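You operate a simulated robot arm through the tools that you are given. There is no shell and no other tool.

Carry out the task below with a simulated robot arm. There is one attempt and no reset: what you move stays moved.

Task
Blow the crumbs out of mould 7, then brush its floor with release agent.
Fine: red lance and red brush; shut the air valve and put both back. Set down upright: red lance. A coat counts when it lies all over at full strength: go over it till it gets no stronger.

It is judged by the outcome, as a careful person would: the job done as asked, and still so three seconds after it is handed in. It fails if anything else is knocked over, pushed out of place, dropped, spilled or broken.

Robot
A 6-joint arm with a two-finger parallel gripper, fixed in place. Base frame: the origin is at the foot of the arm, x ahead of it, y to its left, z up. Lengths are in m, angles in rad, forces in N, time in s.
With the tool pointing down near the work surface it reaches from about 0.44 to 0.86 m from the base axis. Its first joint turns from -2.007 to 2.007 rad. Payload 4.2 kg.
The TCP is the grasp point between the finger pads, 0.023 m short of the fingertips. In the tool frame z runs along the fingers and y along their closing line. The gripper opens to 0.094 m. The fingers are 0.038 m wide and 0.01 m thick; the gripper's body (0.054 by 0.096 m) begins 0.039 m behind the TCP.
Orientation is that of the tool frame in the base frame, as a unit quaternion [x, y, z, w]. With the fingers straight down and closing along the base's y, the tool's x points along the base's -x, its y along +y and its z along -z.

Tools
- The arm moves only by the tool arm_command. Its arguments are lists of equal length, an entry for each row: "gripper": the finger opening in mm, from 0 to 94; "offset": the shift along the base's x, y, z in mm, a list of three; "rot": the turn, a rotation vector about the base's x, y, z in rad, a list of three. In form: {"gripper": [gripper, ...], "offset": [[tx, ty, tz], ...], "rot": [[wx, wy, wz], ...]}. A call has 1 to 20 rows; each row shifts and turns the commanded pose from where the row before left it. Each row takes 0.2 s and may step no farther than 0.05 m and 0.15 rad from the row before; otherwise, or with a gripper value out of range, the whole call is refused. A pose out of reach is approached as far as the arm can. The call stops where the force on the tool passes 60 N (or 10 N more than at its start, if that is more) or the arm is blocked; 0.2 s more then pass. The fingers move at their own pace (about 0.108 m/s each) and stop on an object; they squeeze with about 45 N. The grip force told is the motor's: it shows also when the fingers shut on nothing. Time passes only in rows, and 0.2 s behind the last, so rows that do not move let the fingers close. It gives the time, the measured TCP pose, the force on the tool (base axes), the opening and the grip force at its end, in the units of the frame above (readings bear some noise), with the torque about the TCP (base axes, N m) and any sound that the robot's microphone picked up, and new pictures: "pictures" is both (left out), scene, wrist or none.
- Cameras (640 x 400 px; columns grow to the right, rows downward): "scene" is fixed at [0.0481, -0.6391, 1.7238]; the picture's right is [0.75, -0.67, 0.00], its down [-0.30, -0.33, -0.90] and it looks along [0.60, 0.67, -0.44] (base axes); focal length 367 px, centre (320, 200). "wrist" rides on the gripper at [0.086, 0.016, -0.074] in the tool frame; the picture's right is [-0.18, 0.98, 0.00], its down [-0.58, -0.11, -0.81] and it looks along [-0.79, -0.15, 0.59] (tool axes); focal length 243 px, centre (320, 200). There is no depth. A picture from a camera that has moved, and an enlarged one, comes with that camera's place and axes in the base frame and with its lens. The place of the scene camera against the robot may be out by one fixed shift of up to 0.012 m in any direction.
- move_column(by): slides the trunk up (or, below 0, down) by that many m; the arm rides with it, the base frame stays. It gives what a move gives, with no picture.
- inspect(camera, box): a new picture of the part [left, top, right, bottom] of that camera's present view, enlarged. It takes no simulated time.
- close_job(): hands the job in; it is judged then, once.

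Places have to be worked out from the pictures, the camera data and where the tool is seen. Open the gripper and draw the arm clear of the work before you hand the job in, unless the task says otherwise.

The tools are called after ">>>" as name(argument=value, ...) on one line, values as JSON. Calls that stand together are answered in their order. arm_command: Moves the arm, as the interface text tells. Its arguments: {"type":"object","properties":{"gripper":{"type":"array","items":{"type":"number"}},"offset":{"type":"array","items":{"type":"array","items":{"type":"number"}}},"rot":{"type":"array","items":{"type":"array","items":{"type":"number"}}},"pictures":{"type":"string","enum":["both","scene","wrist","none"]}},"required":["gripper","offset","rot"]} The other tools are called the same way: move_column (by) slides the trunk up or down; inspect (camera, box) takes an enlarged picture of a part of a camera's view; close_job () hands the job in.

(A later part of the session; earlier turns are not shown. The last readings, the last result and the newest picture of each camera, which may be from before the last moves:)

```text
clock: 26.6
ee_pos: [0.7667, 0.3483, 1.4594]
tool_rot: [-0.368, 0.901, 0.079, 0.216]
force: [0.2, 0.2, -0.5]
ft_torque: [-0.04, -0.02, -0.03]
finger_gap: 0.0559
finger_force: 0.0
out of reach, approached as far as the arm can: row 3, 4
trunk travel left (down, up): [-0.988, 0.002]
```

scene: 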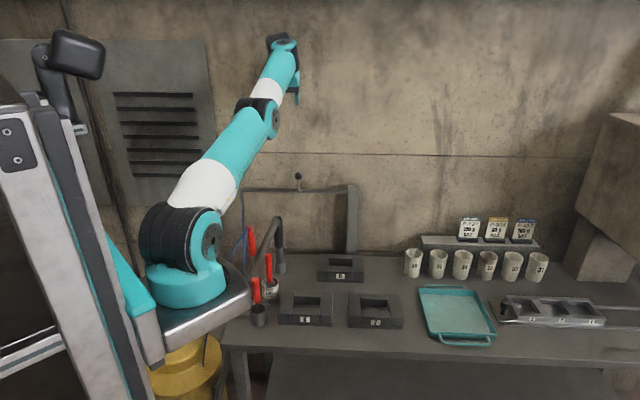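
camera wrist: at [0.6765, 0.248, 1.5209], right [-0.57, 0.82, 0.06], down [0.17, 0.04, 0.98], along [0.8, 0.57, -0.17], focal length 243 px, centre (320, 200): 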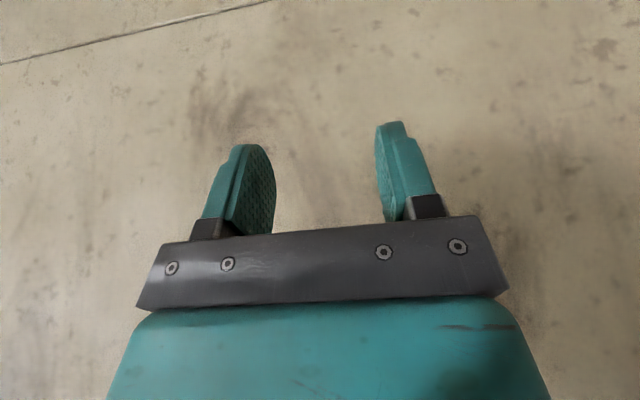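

The +e arc (toward the post) is fully reachable. I'll return to the aligned position above the knob and verify with the pose reading.

>>> arm_command(gripper=[56, 56, 56], offset=[[11, -26, 17], [11, -26, 16], [0, 0, 0]], rot=[[0, 0, 0], [0, 0, 0], [0, 0, 0]], pictures="none")

>>> move_column(by=-0.17)

>>> arm_command(gripper=[56], offset=[[0, 0, 0]], rot=[[0, 0, 0]])

>>> inspect(camera="scene", box=[250, 80, 350, 210])

```text
clock: 27.4
ee_pos: [0.788, 0.2967, 1.4915]
tool_rot: [-0.369, 0.9, 0.078, 0.218]
force: [0.4, -0.1, 0.2]
ft_torque: [0.01, 0.01, -0.03]
finger_gap: 0.0558
finger_force: 0.0
trunk travel left (down, up): [-0.988, 0.002]
```

```text
clock: 29.3
ee_pos: [0.7873, 0.2972, 1.323]
tool_rot: [-0.367, 0.901, 0.078, 0.219]
force: [-0.4, 0.1, 0.2]
ft_torque: [0.02, 0.04, 0.0]
finger_gap: 0.0561
finger_force: 0.0
trunk travel left (down, up): [-0.818, 0.172]
```

```text
clock: 29.7
ee_pos: [0.7879, 0.2978, 1.3222]
tool_rot: [-0.367, 0.901, 0.077, 0.219]
force: [0.6, -0.1, 0.3]
ft_torque: [0.0, -0.03, -0.02]
finger_gap: 0.0559
finger_force: 0.1
trunk travel left (down, up): [-0.818, 0.172]
camera wrist: at [0.6954, 0.2323, 1.3493], right [-0.57, 0.82, 0.06], down [0.17, 0.04, 0.98], along [0.8, 0.57, -0.17], focal length 243 px, centre (320, 200)
```

scene: 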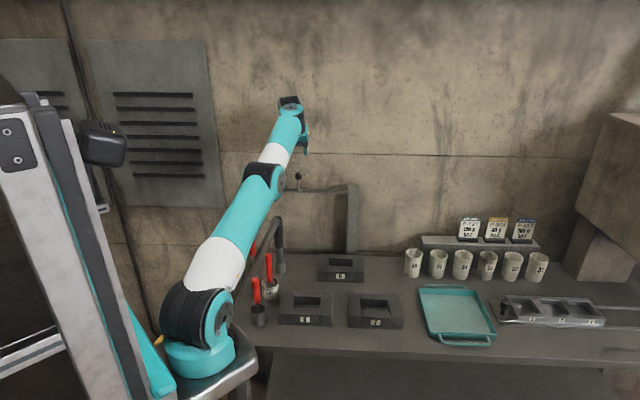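
wrist: 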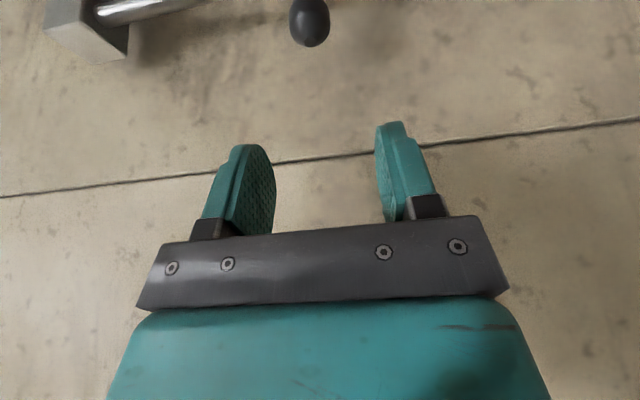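

```text
3.08 times, centred on (300, 145) of scene
camera zoom: at [0.0481, -0.6391, 1.7238], right [0.75, -0.67, 0.0], down [-0.3, -0.33, -0.9], along [0.6, 0.67, -0.44], focal length 1130 px, centre (382, 369)
```

zoom: 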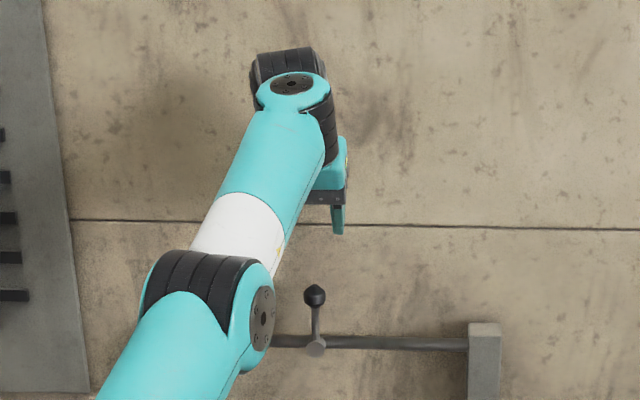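

The knob sits centred between the fingers (2 mm off). I'll lower with the trunk so the fingers straddle it.

>>> move_column(by=-0.094)

>>> arm_command(gripper=[56], offset=[[0, 0, 0]], rot=[[0, 0, 0]])

>>> inspect(camera="scene", box=[250, 110, 350, 240])

```text
clock: 31.0
ee_pos: [0.7883, 0.2968, 1.2284]
tool_rot: [-0.368, 0.901, 0.078, 0.219]
force: [-0.5, -0.4, 0.2]
ft_torque: [0.0, -0.01, 0.0]
finger_gap: 0.0558
finger_force: 0.0
trunk travel left (down, up): [-0.724, 0.266]
```

```text
clock: 31.4
ee_pos: [0.7876, 0.2976, 1.2283]
tool_rot: [-0.367, 0.901, 0.078, 0.219]
force: [0.6, 0.3, -0.3]
ft_torque: [0.0, 0.04, 0.01]
finger_gap: 0.0561
finger_force: 0.1
trunk travel left (down, up): [-0.724, 0.266]
camera wrist: at [0.6954, 0.2323, 1.2553], right [-0.57, 0.82, 0.06], down [0.17, 0.04, 0.98], along [0.8, 0.57, -0.17], focal length 243 px, centre (320, 200)
```

scene: 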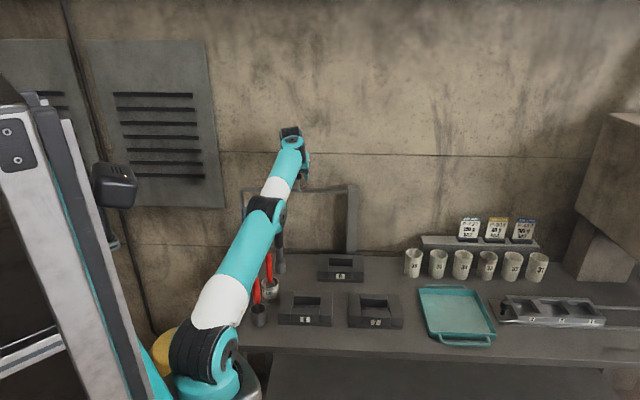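
wrist: 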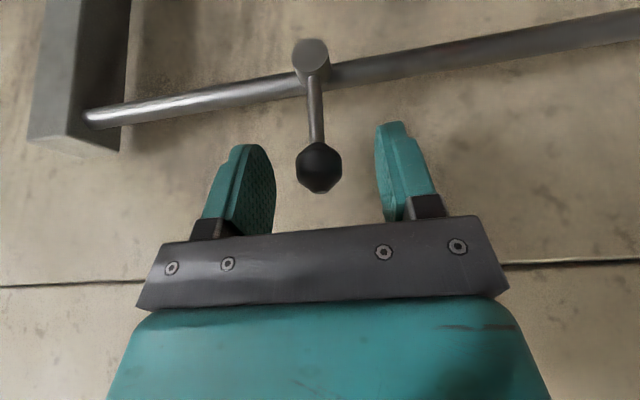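

```text
3.08 times, centred on (300, 175) of scene
camera zoom: at [0.0481, -0.6391, 1.7238], right [0.75, -0.67, 0.0], down [-0.3, -0.33, -0.9], along [0.6, 0.67, -0.44], focal length 1130 px, centre (382, 277)
```

zoom: 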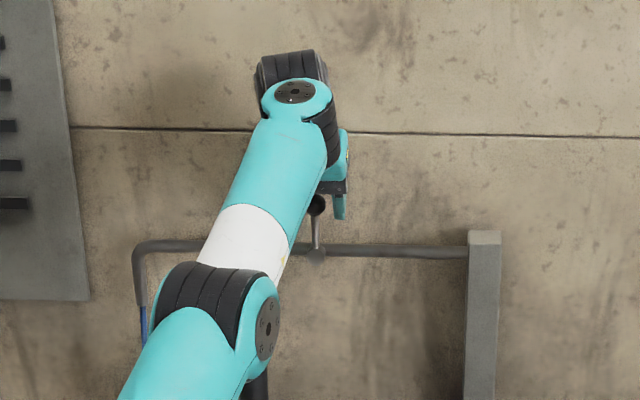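

The fingers straddle the knob neatly. I'll push it gently toward the post (+e): first close the ~17 mm gap, then small steps while watching the force.

>>> arm_command(gripper=[56, 56, 56, 56, 56], offset=[[6, -6, 0], [5.6, -5.7, 0], [3.5, -3.6, 0], [3.5, -3.6, 0], [3.5, -3.6, 0]], rot=[[0, 0, 0], [0, 0, 0], [0, 0, 0], [0, 0, 0], [0, 0, 0]], pictures="wrist")

```text
clock: 32.6
ee_pos: [0.8031, 0.2781, 1.2266]
tool_rot: [-0.371, 0.899, 0.079, 0.22]
force: [-13.4, 24.6, 4.4]
ft_torque: [0.48, 0.14, 0.32]
finger_gap: 0.0674
finger_force: 12.9
out of reach, approached as far as the arm can: row 3, 5
trunk travel left (down, up): [-0.724, 0.266]
camera wrist: at [0.7101, 0.2123, 1.254], right [-0.57, 0.82, 0.06], down [0.17, 0.05, 0.98], along [0.8, 0.57, -0.16], focal length 243 px, centre (320, 200)
```

wrist: 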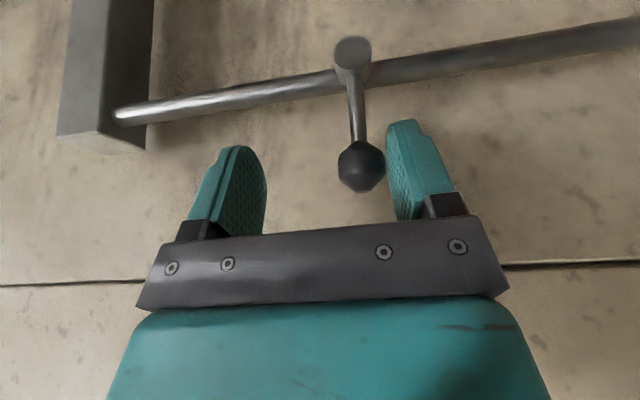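

The lever did not budge and the finger took ~27 N, so +e is against a stop. I'll back off and push the other way (−e, toward the hose end).

>>> arm_command(gripper=[56, 56, 56, 56, 56, 56], offset=[[-8.4, 8.5, 0], [-8.4, 8.5, 0], [-8.4, 8.5, 0], [-3.5, 3.6, 0], [-3.5, 3.6, 0], [-3.5, 3.6, 0]], rot=[[0, 0, 0], [0, 0, 0], [0, 0, 0], [0, 0, 0], [0, 0, 0], [0, 0, 0]], pictures="wrist")

```text
clock: 34.0
ee_pos: [0.7683, 0.3098, 1.2256]
tool_rot: [-0.367, 0.901, 0.078, 0.219]
force: [0.9, -1.4, 0.2]
ft_torque: [-0.01, -0.06, -0.04]
finger_gap: 0.0565
finger_force: 0.9
trunk travel left (down, up): [-0.724, 0.266]
camera wrist: at [0.6764, 0.2452, 1.2535], right [-0.57, 0.82, 0.06], down [0.17, 0.04, 0.98], along [0.8, 0.57, -0.17], focal length 243 px, centre (320, 200)
```

wrist: 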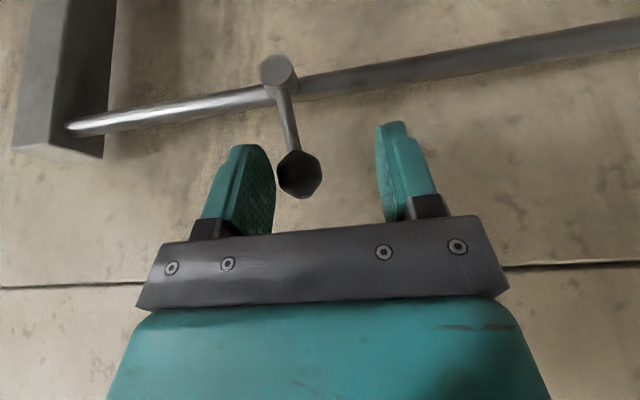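

The lever moves freely in this direction. I'll continue along the arc in small steps toward −e.

>>> arm_command(gripper=[56, 56, 56, 56, 56, 56], offset=[[-3.1, 6.8, 0.5], [-3.1, 6.8, 0.5], [-3.5, 3.6, 0], [-3.5, 3.6, 0], [-3.5, 3.6, 0], [-3.5, 3.6, 0]], rot=[[0, 0, 0], [0, 0, 0], [0, 0, 0], [0, 0, 0], [0, 0, 0], [0, 0, 0]], pictures="wrist")

```text
clock: 35.4
ee_pos: [0.749, 0.3374, 1.2281]
tool_rot: [-0.369, 0.9, 0.08, 0.217]
force: [-0.3, 0.6, 0.7]
ft_torque: [-0.01, -0.03, 0.01]
finger_gap: 0.0561
finger_force: 0.2
trunk travel left (down, up): [-0.724, 0.266]
camera wrist: at [0.6562, 0.2734, 1.255], right [-0.57, 0.82, 0.07], down [0.18, 0.04, 0.98], along [0.8, 0.57, -0.17], focal length 243 px, centre (320, 200)
```

wrist: 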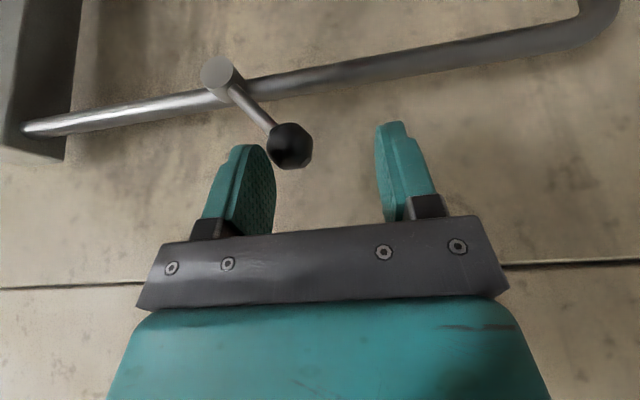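

The lever is at about 40°. I continue over the top and begin pressing down along the arc.

>>> arm_command(gripper=[56, 56, 56, 56, 56], offset=[[-4.9, 5, -2], [-4.9, 5, -3], [-4.6, 4.6, -3.6], [-3.5, 3.6, -7], [-3.2, 3.3, -7]], rot=[[0, 0, 0], [0, 0, 0], [0, 0, 0], [0, 0, 0], [0, 0, 0]], pictures="wrist")

```text
clock: 36.6
ee_pos: [0.744, 0.3634, 1.2177]
tool_rot: [-0.368, 0.901, 0.077, 0.218]
force: [-0.1, -0.1, -0.2]
ft_torque: [0.06, 0.03, 0.03]
finger_gap: 0.0561
finger_force: 0.1
out of reach, approached as far as the arm can: row 2, 3, 4, 5
trunk travel left (down, up): [-0.724, 0.266]
camera wrist: at [0.6513, 0.2998, 1.2459], right [-0.57, 0.82, 0.06], down [0.17, 0.05, 0.98], along [0.81, 0.57, -0.17], focal length 243 px, centre (320, 200)
```

wrist: 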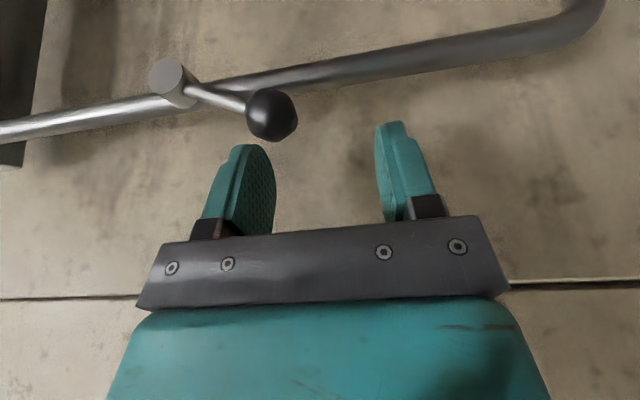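

The inner reach limit slid the hand slightly toward the wall; the lever is at ~62°. I'll lift the arm and pull back to the right plane, then drop the trunk to regain arm room and continue pressing down.

>>> arm_command(gripper=[56, 56, 56, 56], offset=[[0, 0, 20], [-3.6, -3.5, 20], [-3.6, -3.5, 20], [-3.5, -3.5, 0]], rot=[[0, 0, 0], [0, 0, 0], [0, 0, 0], [0, 0, 0]], pictures="none")

>>> move_column(by=-0.05)

>>> arm_command(gripper=[56], offset=[[0, 0, 0]], rot=[[0, 0, 0]])

```text
clock: 37.6
ee_pos: [0.7176, 0.3466, 1.2709]
tool_rot: [-0.368, 0.9, 0.078, 0.219]
force: [-0.5, 0.0, -0.3]
ft_torque: [0.02, 0.0, 0.03]
finger_gap: 0.0563
finger_force: 0.0
out of reach, approached as far as the arm can: row 1, 3
trunk travel left (down, up): [-0.724, 0.266]
```

```text
clock: 38.5
ee_pos: [0.7181, 0.3492, 1.221]
tool_rot: [-0.367, 0.901, 0.078, 0.218]
force: [-0.9, -0.2, -0.2]
ft_torque: [-0.03, -0.01, 0.0]
finger_gap: 0.0561
finger_force: 0.1
trunk travel left (down, up): [-0.674, 0.316]
```

```text
clock: 38.9
ee_pos: [0.7188, 0.348, 1.221]
tool_rot: [-0.367, 0.901, 0.078, 0.218]
force: [0.5, 0.0, 0.3]
ft_torque: [-0.02, 0.01, -0.02]
finger_gap: 0.0558
finger_force: 0.0
trunk travel left (down, up): [-0.674, 0.316]
camera wrist: at [0.6257, 0.2832, 1.2488], right [-0.57, 0.82, 0.06], down [0.17, 0.04, 0.98], along [0.8, 0.57, -0.17], focal length 243 px, centre (320, 200)
```

scene: 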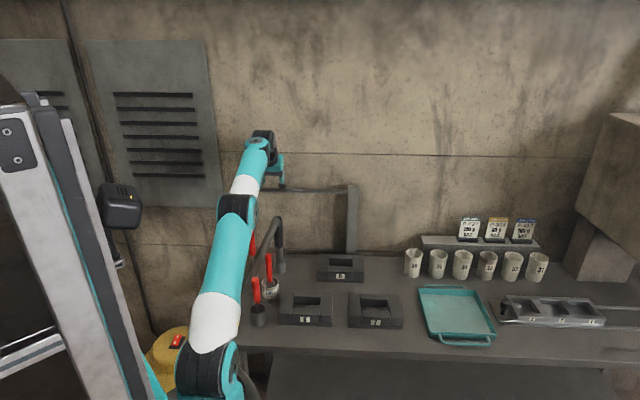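
wrist: 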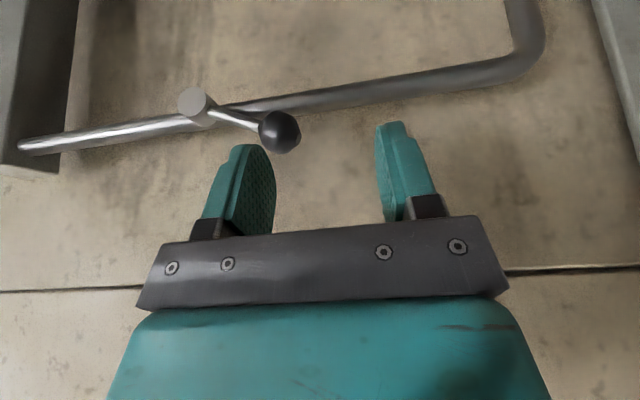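

The lever stayed at ~62°. Now the hand is about 14 mm too far toward the room; I'll shift it back over the knob and press down in small steps.

>>> arm_command(gripper=[56, 56, 56, 56, 56, 56], offset=[[10, 9.8, 0], [0, 0, -6], [0, 0, -6], [-1, 1, -6], [-1, 1, -5], [0, 0, 0]], rot=[[0, 0, 0], [0, 0, 0], [0, 0, 0], [0, 0, 0], [0, 0, 0], [0, 0, 0]], pictures="wrist")

```text
clock: 40.3
ee_pos: [0.7247, 0.3572, 1.1957]
tool_rot: [-0.367, 0.901, 0.079, 0.219]
force: [-0.2, -0.2, 1.2]
ft_torque: [-0.01, 0.0, 0.03]
finger_gap: 0.0561
finger_force: 0.1
out of reach, approached as far as the arm can: row 1
trunk travel left (down, up): [-0.674, 0.316]
camera wrist: at [0.6311, 0.2918, 1.2232], right [-0.57, 0.82, 0.06], down [0.17, 0.04, 0.98], along [0.8, 0.57, -0.17], focal length 243 px, centre (320, 200)
```

wrist: 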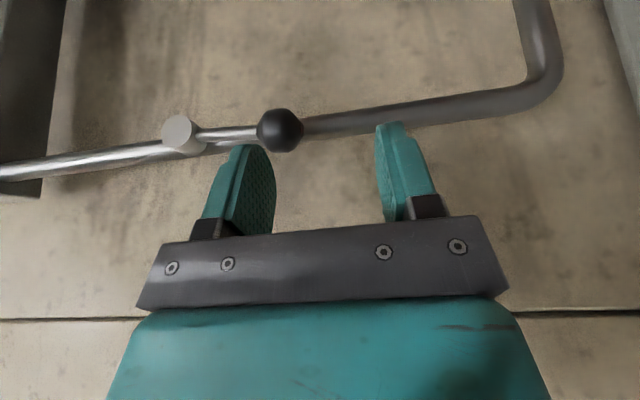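

The lever is nearly in line with the pipe (about 83°). A few more millimetres of pressing should complete it.

>>> arm_command(gripper=[56, 56, 56, 56], offset=[[0, 0, -4], [0, 0, -3], [0, 0, -3], [0, 0, 0]], rot=[[0, 0, 0], [0, 0, 0], [0, 0, 0], [0, 0, 0]], pictures="wrist")

```text
clock: 41.3
ee_pos: [0.7227, 0.3574, 1.1866]
tool_rot: [-0.367, 0.901, 0.078, 0.219]
force: [0.3, -0.4, -0.1]
ft_torque: [0.0, 0.0, -0.01]
finger_gap: 0.0558
finger_force: 0.1
trunk travel left (down, up): [-0.674, 0.316]
camera wrist: at [0.6304, 0.2922, 1.2134], right [-0.57, 0.82, 0.06], down [0.17, 0.04, 0.98], along [0.8, 0.57, -0.17], focal length 243 px, centre (320, 200)
```

wrist: 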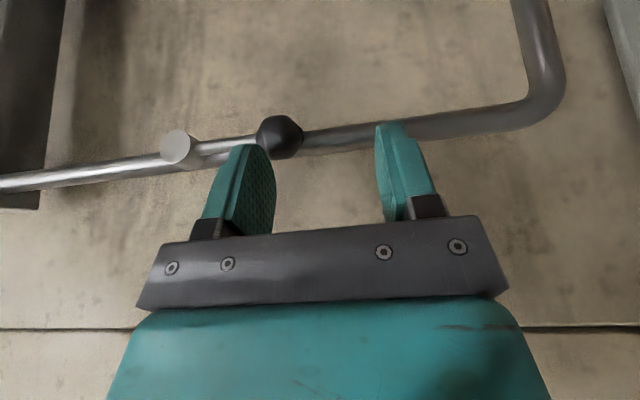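

Almost parallel to the pipe now and still no resistance. I'll press a bit further until I feel the stop.

>>> arm_command(gripper=[56, 56, 56, 56], offset=[[0, 0, -3], [0, 0, -3], [0, 0, -2], [0, 0, 0]], rot=[[0, 0, 0], [0, 0, 0], [0, 0, 0], [0, 0, 0]], pictures="wrist")

>>> inspect(camera="wrist", box=[100, 80, 400, 240])

>>> inspect(camera="scene", box=[220, 160, 380, 240])

```text
clock: 42.3
ee_pos: [0.7227, 0.3563, 1.1791]
tool_rot: [-0.368, 0.9, 0.078, 0.219]
force: [0.8, -0.2, 2.8]
ft_torque: [-0.03, -0.07, -0.03]
finger_gap: 0.0562
finger_force: 0.2
trunk travel left (down, up): [-0.674, 0.316]
camera wrist: at [0.6304, 0.2919, 1.206], right [-0.57, 0.82, 0.06], down [0.17, 0.04, 0.98], along [0.8, 0.57, -0.17], focal length 243 px, centre (320, 200)
```

wrist: 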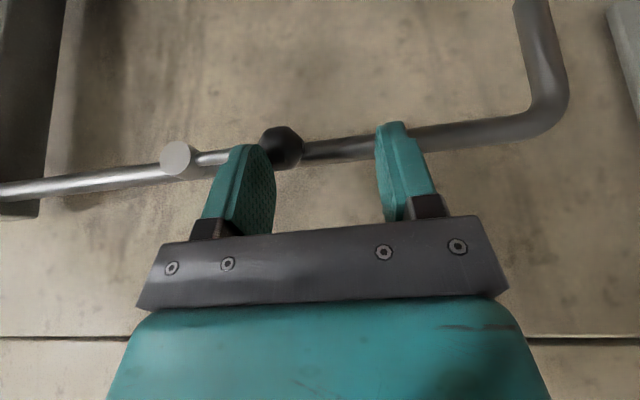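

```text
2.13 times, centred on (250, 160) of wrist
camera zoom: at [0.6304, 0.2919, 1.206], right [-0.57, 0.82, 0.06], down [0.17, 0.04, 0.98], along [0.8, 0.57, -0.17], focal length 518 px, centre (469, 285)
```

zoom: 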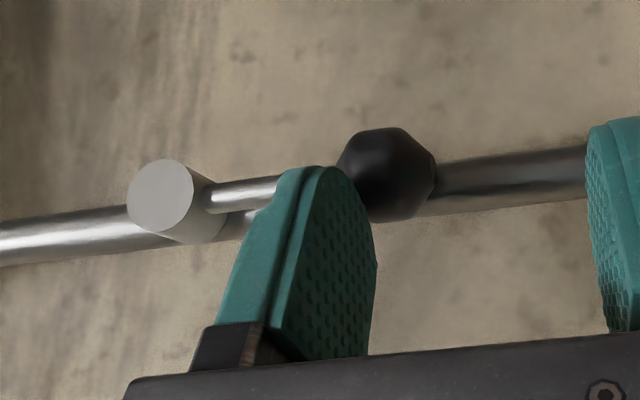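

```text
4.00 times, centred on (300, 200) of scene
camera zoom: at [0.0481, -0.6391, 1.7238], right [0.75, -0.67, 0.0], down [-0.3, -0.33, -0.9], along [0.6, 0.67, -0.44], focal length 1469 px, centre (400, 200)
```

zoom: 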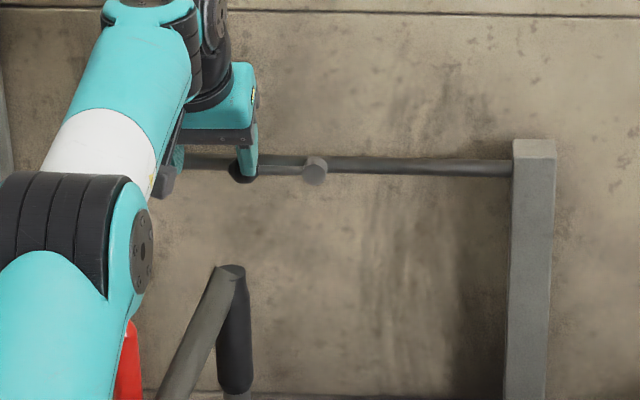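

The lever now lies along the pipe. I'll press another couple of millimetres to make sure it is on its stop, and watch the force and the microphone.

>>> arm_command(gripper=[56, 56, 56], offset=[[0, 0, -2], [0, 0, -2], [0, 0, 0]], rot=[[0, 0, 0], [0, 0, 0], [0, 0, 0]], pictures="wrist")

>>> inspect(camera="wrist", box=[100, 80, 400, 240])

```text
clock: 43.1
ee_pos: [0.7229, 0.356, 1.1773]
tool_rot: [-0.367, 0.9, 0.079, 0.222]
force: [-1.6, -4.2, 20.8]
ft_torque: [-0.25, -0.65, -0.1]
finger_gap: 0.0569
finger_force: 0.4
trunk travel left (down, up): [-0.674, 0.316]
camera wrist: at [0.6298, 0.2915, 1.2041], right [-0.57, 0.82, 0.06], down [0.17, 0.04, 0.98], along [0.81, 0.57, -0.16], focal length 243 px, centre (320, 200)
```

wrist: 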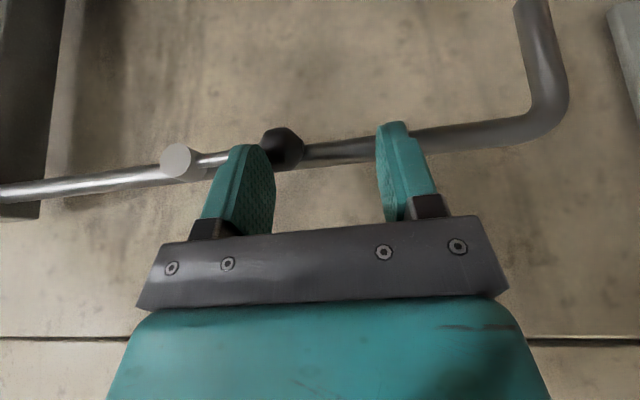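

```text
2.13 times, centred on (250, 160) of wrist
camera zoom: at [0.6298, 0.2915, 1.2041], right [-0.57, 0.82, 0.06], down [0.17, 0.04, 0.98], along [0.81, 0.57, -0.16], focal length 518 px, centre (469, 285)
```

zoom: 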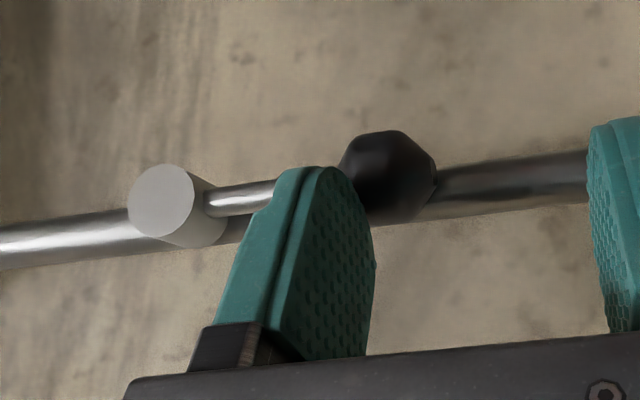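

About 21 N: the lever is firmly on its stop, in line with the pipe, so the valve should be open. I'll lift clear with the trunk and then pull the hand back.

>>> move_column(by=0.1)

>>> arm_command(gripper=[56, 56, 56, 56, 56, 56], offset=[[-17, -17, 0], [-17, -17, 0], [-17, -17, 0], [-17, -17, 0], [0, 0, 0], [0, 0, 0]], rot=[[-0.082, 0.083, 0], [-0.082, 0.083, 0], [-0.082, 0.083, 0], [-0.082, 0.083, 0], [0, 0, 0], [0, 0, 0]])

>>> inspect(camera="scene", box=[220, 160, 380, 240])

```text
clock: 44.5
ee_pos: [0.7222, 0.3566, 1.2741]
tool_rot: [-0.368, 0.9, 0.078, 0.218]
force: [0.4, 0.0, -0.3]
ft_torque: [-0.01, 0.0, 0.03]
finger_gap: 0.0561
finger_force: 0.1
trunk travel left (down, up): [-0.774, 0.216]
```

```text
clock: 45.9
ee_pos: [0.6565, 0.2999, 1.272]
tool_rot: [-0.38, 0.925, 0.007, 0.021]
force: [1.0, 0.6, -0.8]
ft_torque: [0.02, 0.03, -0.02]
finger_gap: 0.056
finger_force: 0.1
out of reach, approached as far as the arm can: row 4
trunk travel left (down, up): [-0.774, 0.216]
camera wrist: at [0.5805, 0.2486, 1.3437], right [-0.56, 0.83, 0.0], down [0.46, 0.31, 0.83], along [0.69, 0.47, -0.55], focal length 243 px, centre (320, 200)
```

scene: 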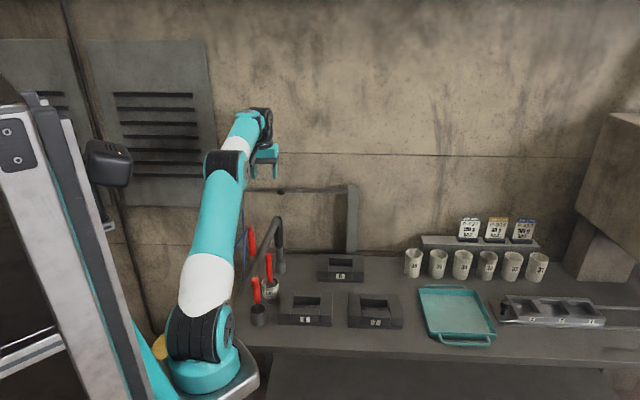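
wrist: 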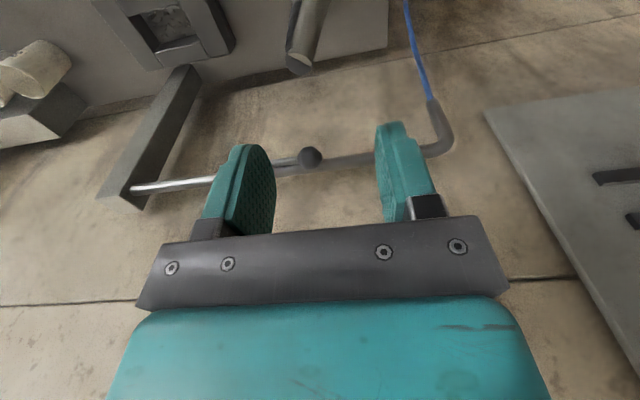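

```text
4.00 times, centred on (300, 200) of scene
camera zoom: at [0.0481, -0.6391, 1.7238], right [0.75, -0.67, 0.0], down [-0.3, -0.33, -0.9], along [0.6, 0.67, -0.44], focal length 1469 px, centre (400, 200)
```

zoom: 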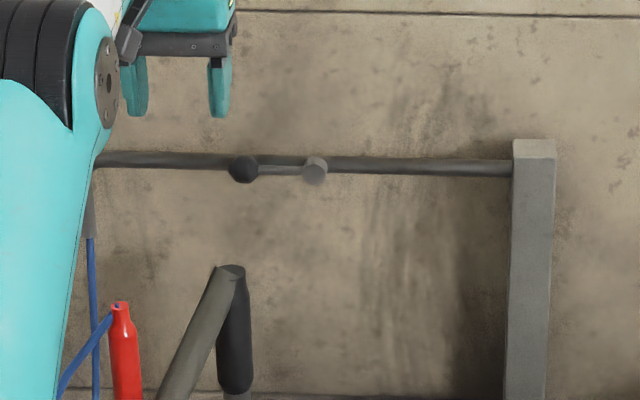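

The lever now visibly lies along the pipe (pointing to the hose end). Now for the lance: I'll move over it with more arm height, straighten the tool, and turn the hand −1.57 rad so the fingers close across the bench and the hose can leave between them.

>>> arm_command(gripper=[60, 60, 60, 60, 60, 60, 60, 60, 60, 60, 60, 60, 60, 60, 60], offset=[[-22, 2.4, 25], [-22, 2.4, 25], [-22, 2.4, 25], [0, 0, 0], [0, 0, 0], [0, 0, 0], [0, 0, 0], [0, 0, 0], [0, 0, 0], [0, 0, 0], [0, 0, 0], [0, 0, 0], [0, 0, 0], [0, 0, 0], [0, 0, 0]], rot=[[-0.029, 0.0335, 0], [0, 0, 0], [0, 0, 0], [0, 0, -0.143], [0, 0, -0.143], [0, 0, -0.143], [0, 0, -0.143], [0, 0, -0.143], [0, 0, -0.143], [0, 0, -0.143], [0, 0, -0.143], [0, 0, -0.143], [0, 0, -0.143], [0, 0, -0.143], [0, 0, 0]])

```text
clock: 49.1
ee_pos: [0.5909, 0.3073, 1.3479]
tool_rot: [0.387, 0.922, -0.001, -0.023]
force: [-0.5, 0.1, -0.1]
ft_torque: [-0.03, 0.01, -0.03]
finger_gap: 0.0601
finger_force: 0.1
trunk travel left (down, up): [-0.774, 0.216]
camera wrist: at [0.5436, 0.3784, 1.4261], right [0.83, 0.56, -0.03], down [0.36, -0.5, 0.78], along [0.42, -0.66, -0.62], focal length 243 px, centre (320, 200)
```

scene: 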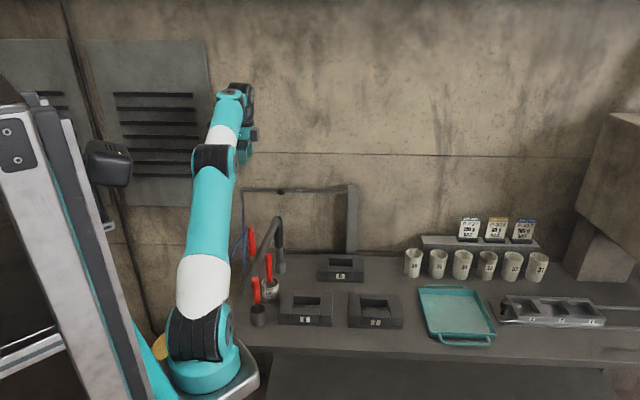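
wrist: 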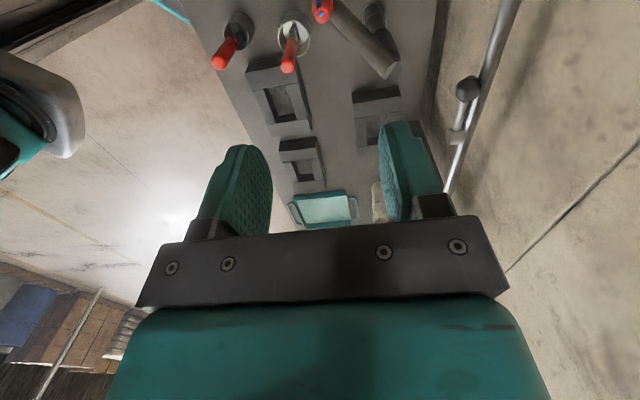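

The hand is over the lance at (0.591, 0.307) with the new orientation. I'll take out the residual tilt and lower the trunk by 0.15 m to look at the lance up close.

>>> arm_command(gripper=[60, 60], offset=[[0, 0, 0], [0, 0, 0]], rot=[[-0.016, -0.043, 0], [0, 0, 0]], pictures="none")

>>> move_column(by=-0.15)

>>> arm_command(gripper=[60], offset=[[0, 0, 0]], rot=[[0, 0, 0]])

>>> inspect(camera="wrist", box=[200, 0, 460, 160])

>>> inspect(camera="scene", box=[200, 120, 320, 300])

```text
clock: 49.7
ee_pos: [0.5906, 0.3059, 1.3475]
tool_rot: [0.386, 0.923, 0.0, 0.0]
force: [0.4, 0.5, -0.9]
ft_torque: [-0.01, 0.0, 0.01]
finger_gap: 0.0601
finger_force: 0.1
trunk travel left (down, up): [-0.774, 0.216]
```

```text
clock: 51.4
ee_pos: [0.5909, 0.3065, 1.1983]
tool_rot: [0.384, 0.923, 0.002, 0.0]
force: [-0.7, -0.1, -0.3]
ft_torque: [0.0, -0.01, -0.02]
finger_gap: 0.0597
finger_force: 0.1
trunk travel left (down, up): [-0.624, 0.366]
```

```text
clock: 51.8
ee_pos: [0.5919, 0.3061, 1.1983]
tool_rot: [0.385, 0.923, 0.001, -0.001]
force: [0.3, -0.2, 0.0]
ft_torque: [0.01, -0.02, 0.02]
finger_gap: 0.0601
finger_force: 0.0
trunk travel left (down, up): [-0.624, 0.366]
camera wrist: at [0.5404, 0.3795, 1.2732], right [0.83, 0.56, 0.0], down [0.33, -0.49, 0.81], along [0.45, -0.67, -0.59], focal length 243 px, centre (320, 200)
```

scene: 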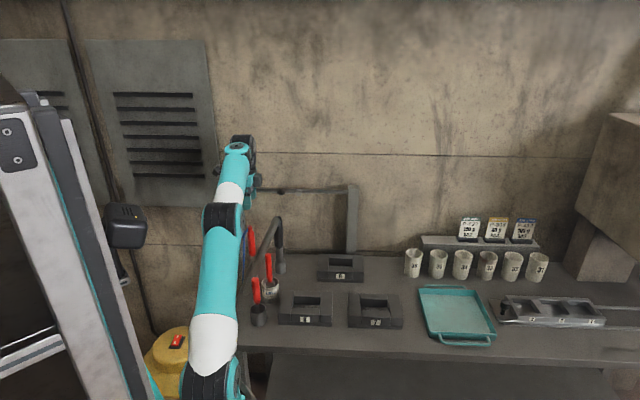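
wrist: 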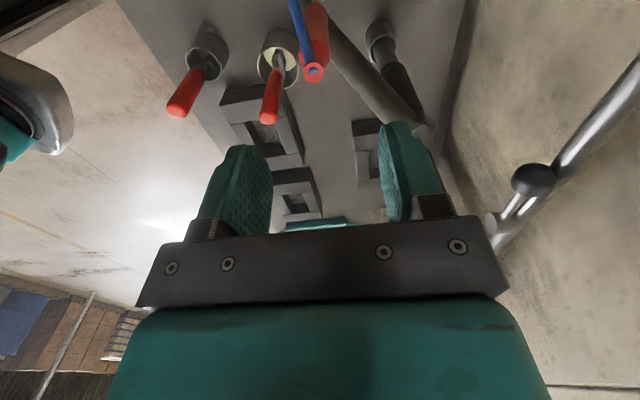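

```text
2.46 times, centred on (330, 80) of wrist
camera zoom: at [0.5404, 0.3795, 1.2732], right [0.83, 0.56, 0.0], down [0.33, -0.49, 0.81], along [0.45, -0.67, -0.59], focal length 597 px, centre (295, 495)
```

zoom: 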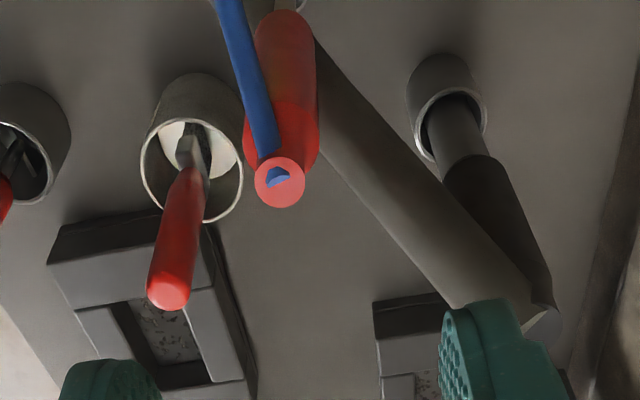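

```text
2.22 times, centred on (260, 210) of scene
camera zoom: at [0.0481, -0.6391, 1.7238], right [0.75, -0.67, 0.0], down [-0.3, -0.33, -0.9], along [0.6, 0.67, -0.44], focal length 816 px, centre (453, 178)
```

zoom: 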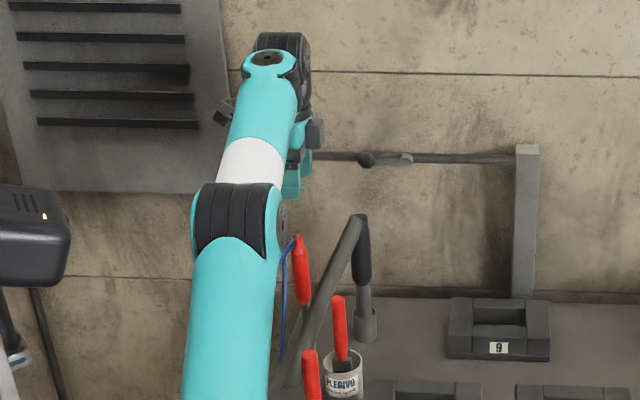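

The lance stands vertical, its top at about (0.586, 0.303, 1.093), handle about 24 mm thick. I'll shift 6 mm and lower with the trunk part way, then check.

>>> arm_command(gripper=[66, 66], offset=[[-5.5, -3, 0], [0, 0, 0]], rot=[[0, 0, 0], [0, 0, 0]], pictures="none")

>>> move_column(by=-0.07)

>>> arm_command(gripper=[66], offset=[[0, 0, 0]], rot=[[0, 0, 0]])

>>> inspect(camera="scene", box=[200, 140, 320, 320])

```text
clock: 52.4
ee_pos: [0.5851, 0.3039, 1.1976]
tool_rot: [0.385, 0.923, 0.0, -0.001]
force: [0.2, 0.1, -0.2]
ft_torque: [0.0, 0.0, 0.01]
finger_gap: 0.066
finger_force: 0.0
trunk travel left (down, up): [-0.624, 0.366]
```

```text
clock: 53.5
ee_pos: [0.585, 0.3037, 1.1267]
tool_rot: [0.384, 0.923, 0.0, 0.0]
force: [-0.8, 0.7, -0.2]
ft_torque: [0.02, 0.01, 0.01]
finger_gap: 0.066
finger_force: 0.0
trunk travel left (down, up): [-0.554, 0.436]
```

```text
clock: 53.9
ee_pos: [0.5866, 0.3037, 1.128]
tool_rot: [0.385, 0.923, 0.0, -0.001]
force: [0.2, 0.4, 0.7]
ft_torque: [0.0, 0.0, 0.03]
finger_gap: 0.0661
finger_force: 0.0
trunk travel left (down, up): [-0.554, 0.436]
camera wrist: at [0.5348, 0.3766, 1.203], right [0.83, 0.56, 0.0], down [0.33, -0.49, 0.81], along [0.45, -0.67, -0.59], focal length 243 px, centre (320, 200)
```

scene: 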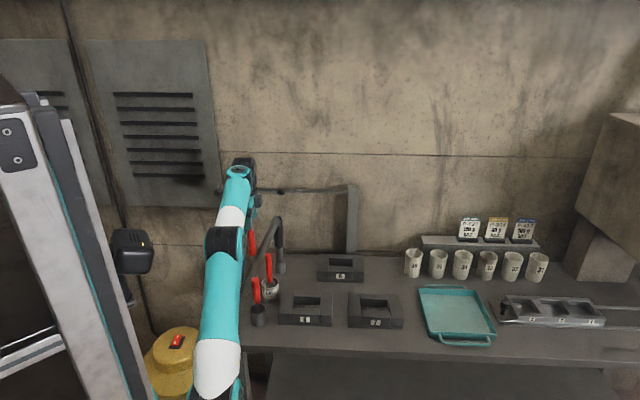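
wrist: 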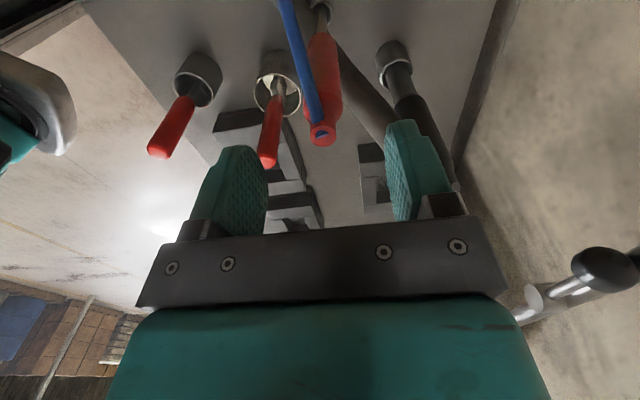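

```text
2.22 times, centred on (260, 230) of scene
camera zoom: at [0.0481, -0.6391, 1.7238], right [0.75, -0.67, 0.0], down [-0.3, -0.33, -0.9], along [0.6, 0.67, -0.44], focal length 816 px, centre (453, 133)
```

zoom: 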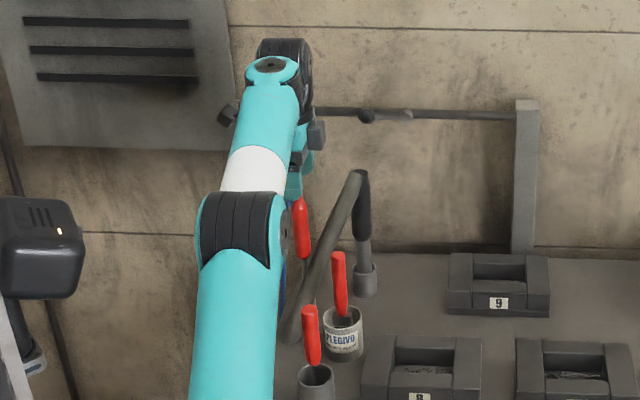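

Aligned within 2 mm. The arm is well clear of the other tools. I'll lower the last 60 mm so the palm stays just above the lance's hose end.

>>> move_column(by=-0.06)

>>> arm_command(gripper=[66], offset=[[0, 0, 0]], rot=[[0, 0, 0]])

>>> inspect(camera="wrist", box=[200, 60, 460, 240])

```text
clock: 54.9
ee_pos: [0.5862, 0.3033, 1.069]
tool_rot: [0.385, 0.923, -0.001, -0.001]
force: [-0.4, 0.9, 0.4]
ft_torque: [0.04, 0.01, 0.01]
finger_gap: 0.0659
finger_force: 0.0
trunk travel left (down, up): [-0.494, 0.496]
```

```text
clock: 55.3
ee_pos: [0.5855, 0.3041, 1.0681]
tool_rot: [0.386, 0.923, 0.0, -0.001]
force: [-0.6, -0.4, -0.2]
ft_torque: [0.01, 0.01, 0.0]
finger_gap: 0.0661
finger_force: 0.1
trunk travel left (down, up): [-0.494, 0.496]
camera wrist: at [0.5348, 0.3766, 1.1431], right [0.83, 0.56, 0.0], down [0.33, -0.49, 0.81], along [0.45, -0.67, -0.59], focal length 243 px, centre (320, 200)
```

scene: 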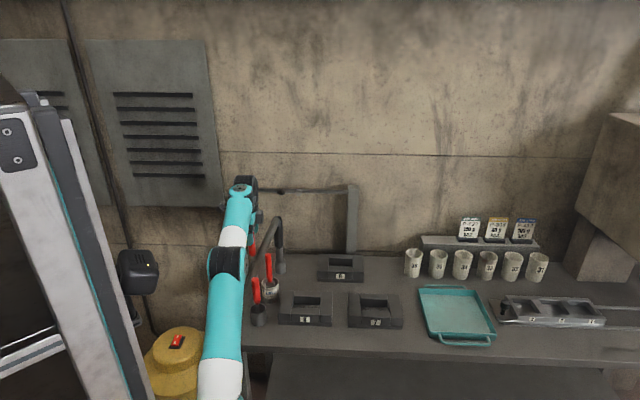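
wrist: 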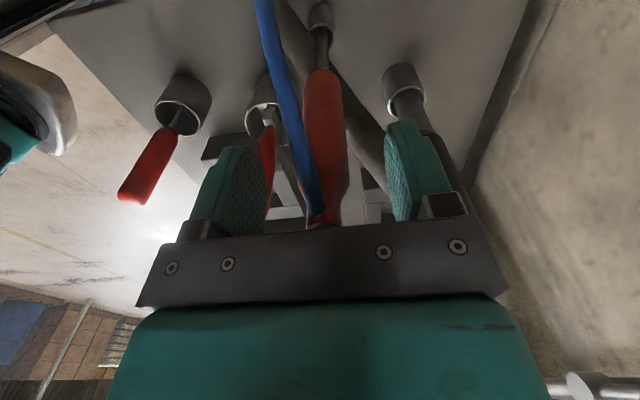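

```text
2.22 times, centred on (330, 150) of wrist
camera zoom: at [0.5348, 0.3766, 1.1431], right [0.83, 0.56, 0.0], down [0.33, -0.49, 0.81], along [0.45, -0.67, -0.59], focal length 539 px, centre (298, 311)
```

zoom: 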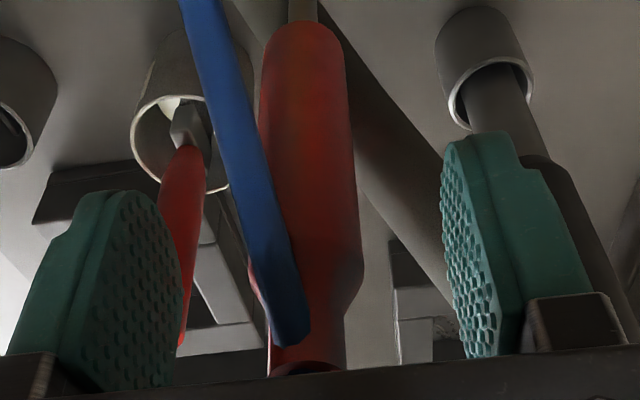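

The lance handle (wide part z≈0.96–1.06) is between the fingers, the hose runs down on the camera side. I'll turn 0.25 rad so the hose stays clear of the left finger, lower 9 mm for a better bite, then close.

>>> arm_command(gripper=[66, 66, 66, 66], offset=[[0, 0, 0], [0, 0, 0], [0.5, -1, -9], [0, 0, 0]], rot=[[0, 0, 0.125], [0, 0, 0.125], [0, 0, 0], [0, 0, 0]], pictures="wrist")

>>> inspect(camera="wrist", box=[200, 60, 460, 240])

```text
clock: 56.3
ee_pos: [0.5865, 0.3012, 1.0596]
tool_rot: [0.267, 0.964, 0.001, -0.001]
force: [0.7, -0.3, -0.3]
ft_torque: [-0.02, -0.03, -0.01]
finger_gap: 0.0659
finger_force: 0.0
trunk travel left (down, up): [-0.494, 0.496]
camera wrist: at [0.519, 0.361, 1.1338], right [0.66, 0.75, 0.0], down [0.44, -0.39, 0.81], along [0.6, -0.53, -0.59], focal length 243 px, centre (320, 200)
```

wrist: 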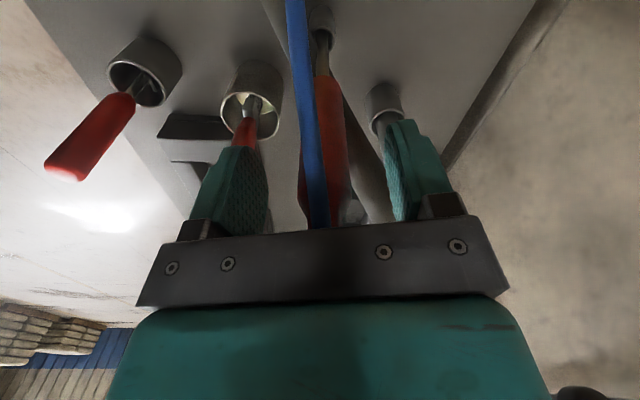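

```text
2.22 times, centred on (330, 150) of wrist
camera zoom: at [0.519, 0.361, 1.1338], right [0.66, 0.75, 0.0], down [0.44, -0.39, 0.81], along [0.6, -0.53, -0.59], focal length 539 px, centre (298, 311)
```

zoom: 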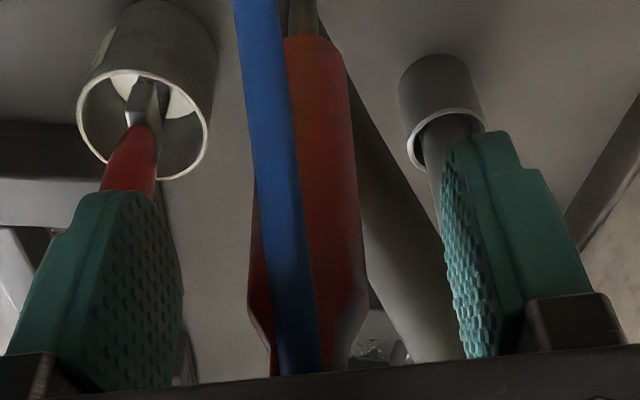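

The hose is now centred between the fingers. I'll close on the lance handle.

>>> arm_command(gripper=[20, 10, 10, 10], offset=[[0, 0, 0], [0, 0, 0], [0, 0, 0], [0, 0, 0]], rot=[[0, 0, 0], [0, 0, 0], [0, 0, 0], [0, 0, 0]])

```text
clock: 57.3
ee_pos: [0.5858, 0.3029, 1.0583]
tool_rot: [0.267, 0.964, 0.002, -0.001]
force: [0.0, 0.6, 0.9]
ft_torque: [0.1, -0.03, 0.03]
finger_gap: 0.024
finger_force: 44.9
trunk travel left (down, up): [-0.494, 0.496]
camera wrist: at [0.5189, 0.3611, 1.1338], right [0.66, 0.75, 0.0], down [0.44, -0.39, 0.81], along [0.6, -0.53, -0.59], focal length 243 px, centre (320, 200)
```

scene: 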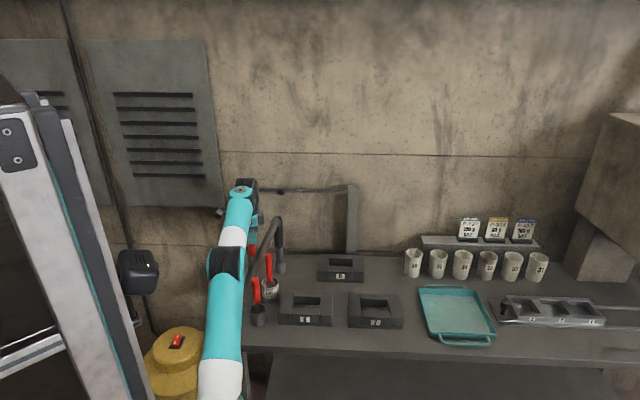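
wrist: 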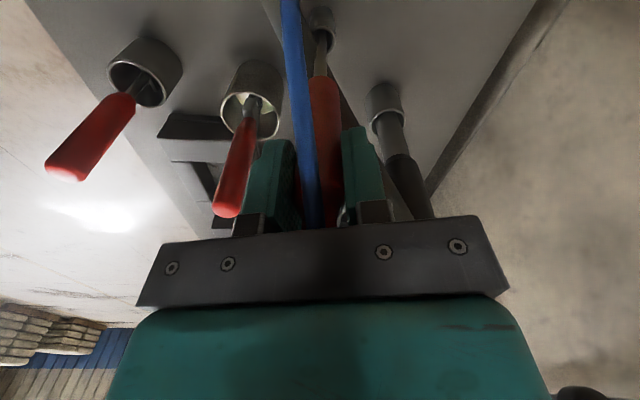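

The grip is solid at 24 mm. I'll lift the lance straight up out of its holder with the trunk.

>>> move_column(by=0.1)

>>> arm_command(gripper=[10], offset=[[0, 0, 0]], rot=[[0, 0, 0]])

>>> inspect(camera="wrist", box=[220, 0, 440, 160])

```text
clock: 58.6
ee_pos: [0.5847, 0.3024, 1.158]
tool_rot: [0.267, 0.964, 0.0, -0.001]
force: [-1.1, 0.0, -1.0]
ft_torque: [0.02, 0.01, 0.0]
finger_gap: 0.0239
finger_force: 45.4
trunk travel left (down, up): [-0.594, 0.396]
```

```text
clock: 59.0
ee_pos: [0.5861, 0.3021, 1.159]
tool_rot: [0.267, 0.964, 0.001, -0.001]
force: [0.2, -0.2, -1.0]
ft_torque: [-0.01, -0.01, 0.0]
finger_gap: 0.0239
finger_force: 45.3
trunk travel left (down, up): [-0.594, 0.396]
camera wrist: at [0.519, 0.3611, 1.2337], right [0.66, 0.75, 0.0], down [0.44, -0.39, 0.81], along [0.6, -0.53, -0.59], focal length 243 px, centre (320, 200)
```

scene: 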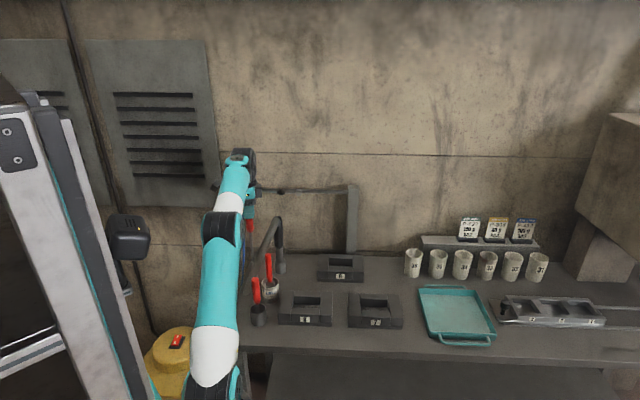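
wrist: 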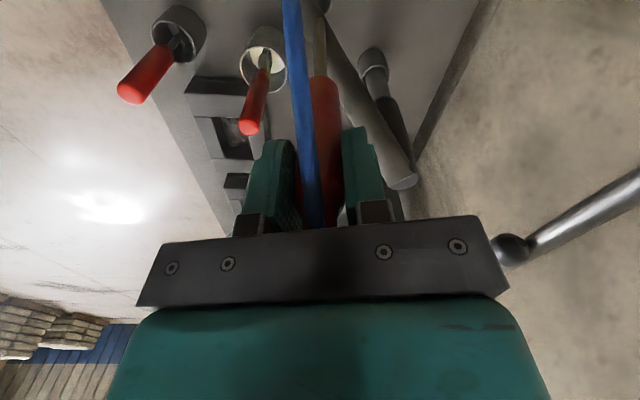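

```text
2.50 times, centred on (330, 80) of wrist
camera zoom: at [0.519, 0.3611, 1.2337], right [0.66, 0.75, 0.0], down [0.44, -0.39, 0.81], along [0.6, -0.53, -0.59], focal length 606 px, centre (295, 500)
```

zoom: 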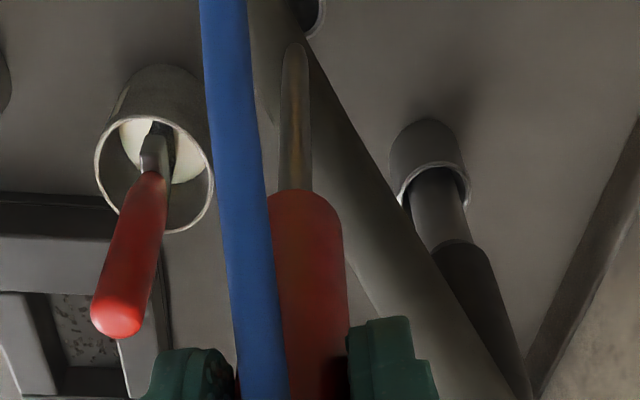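

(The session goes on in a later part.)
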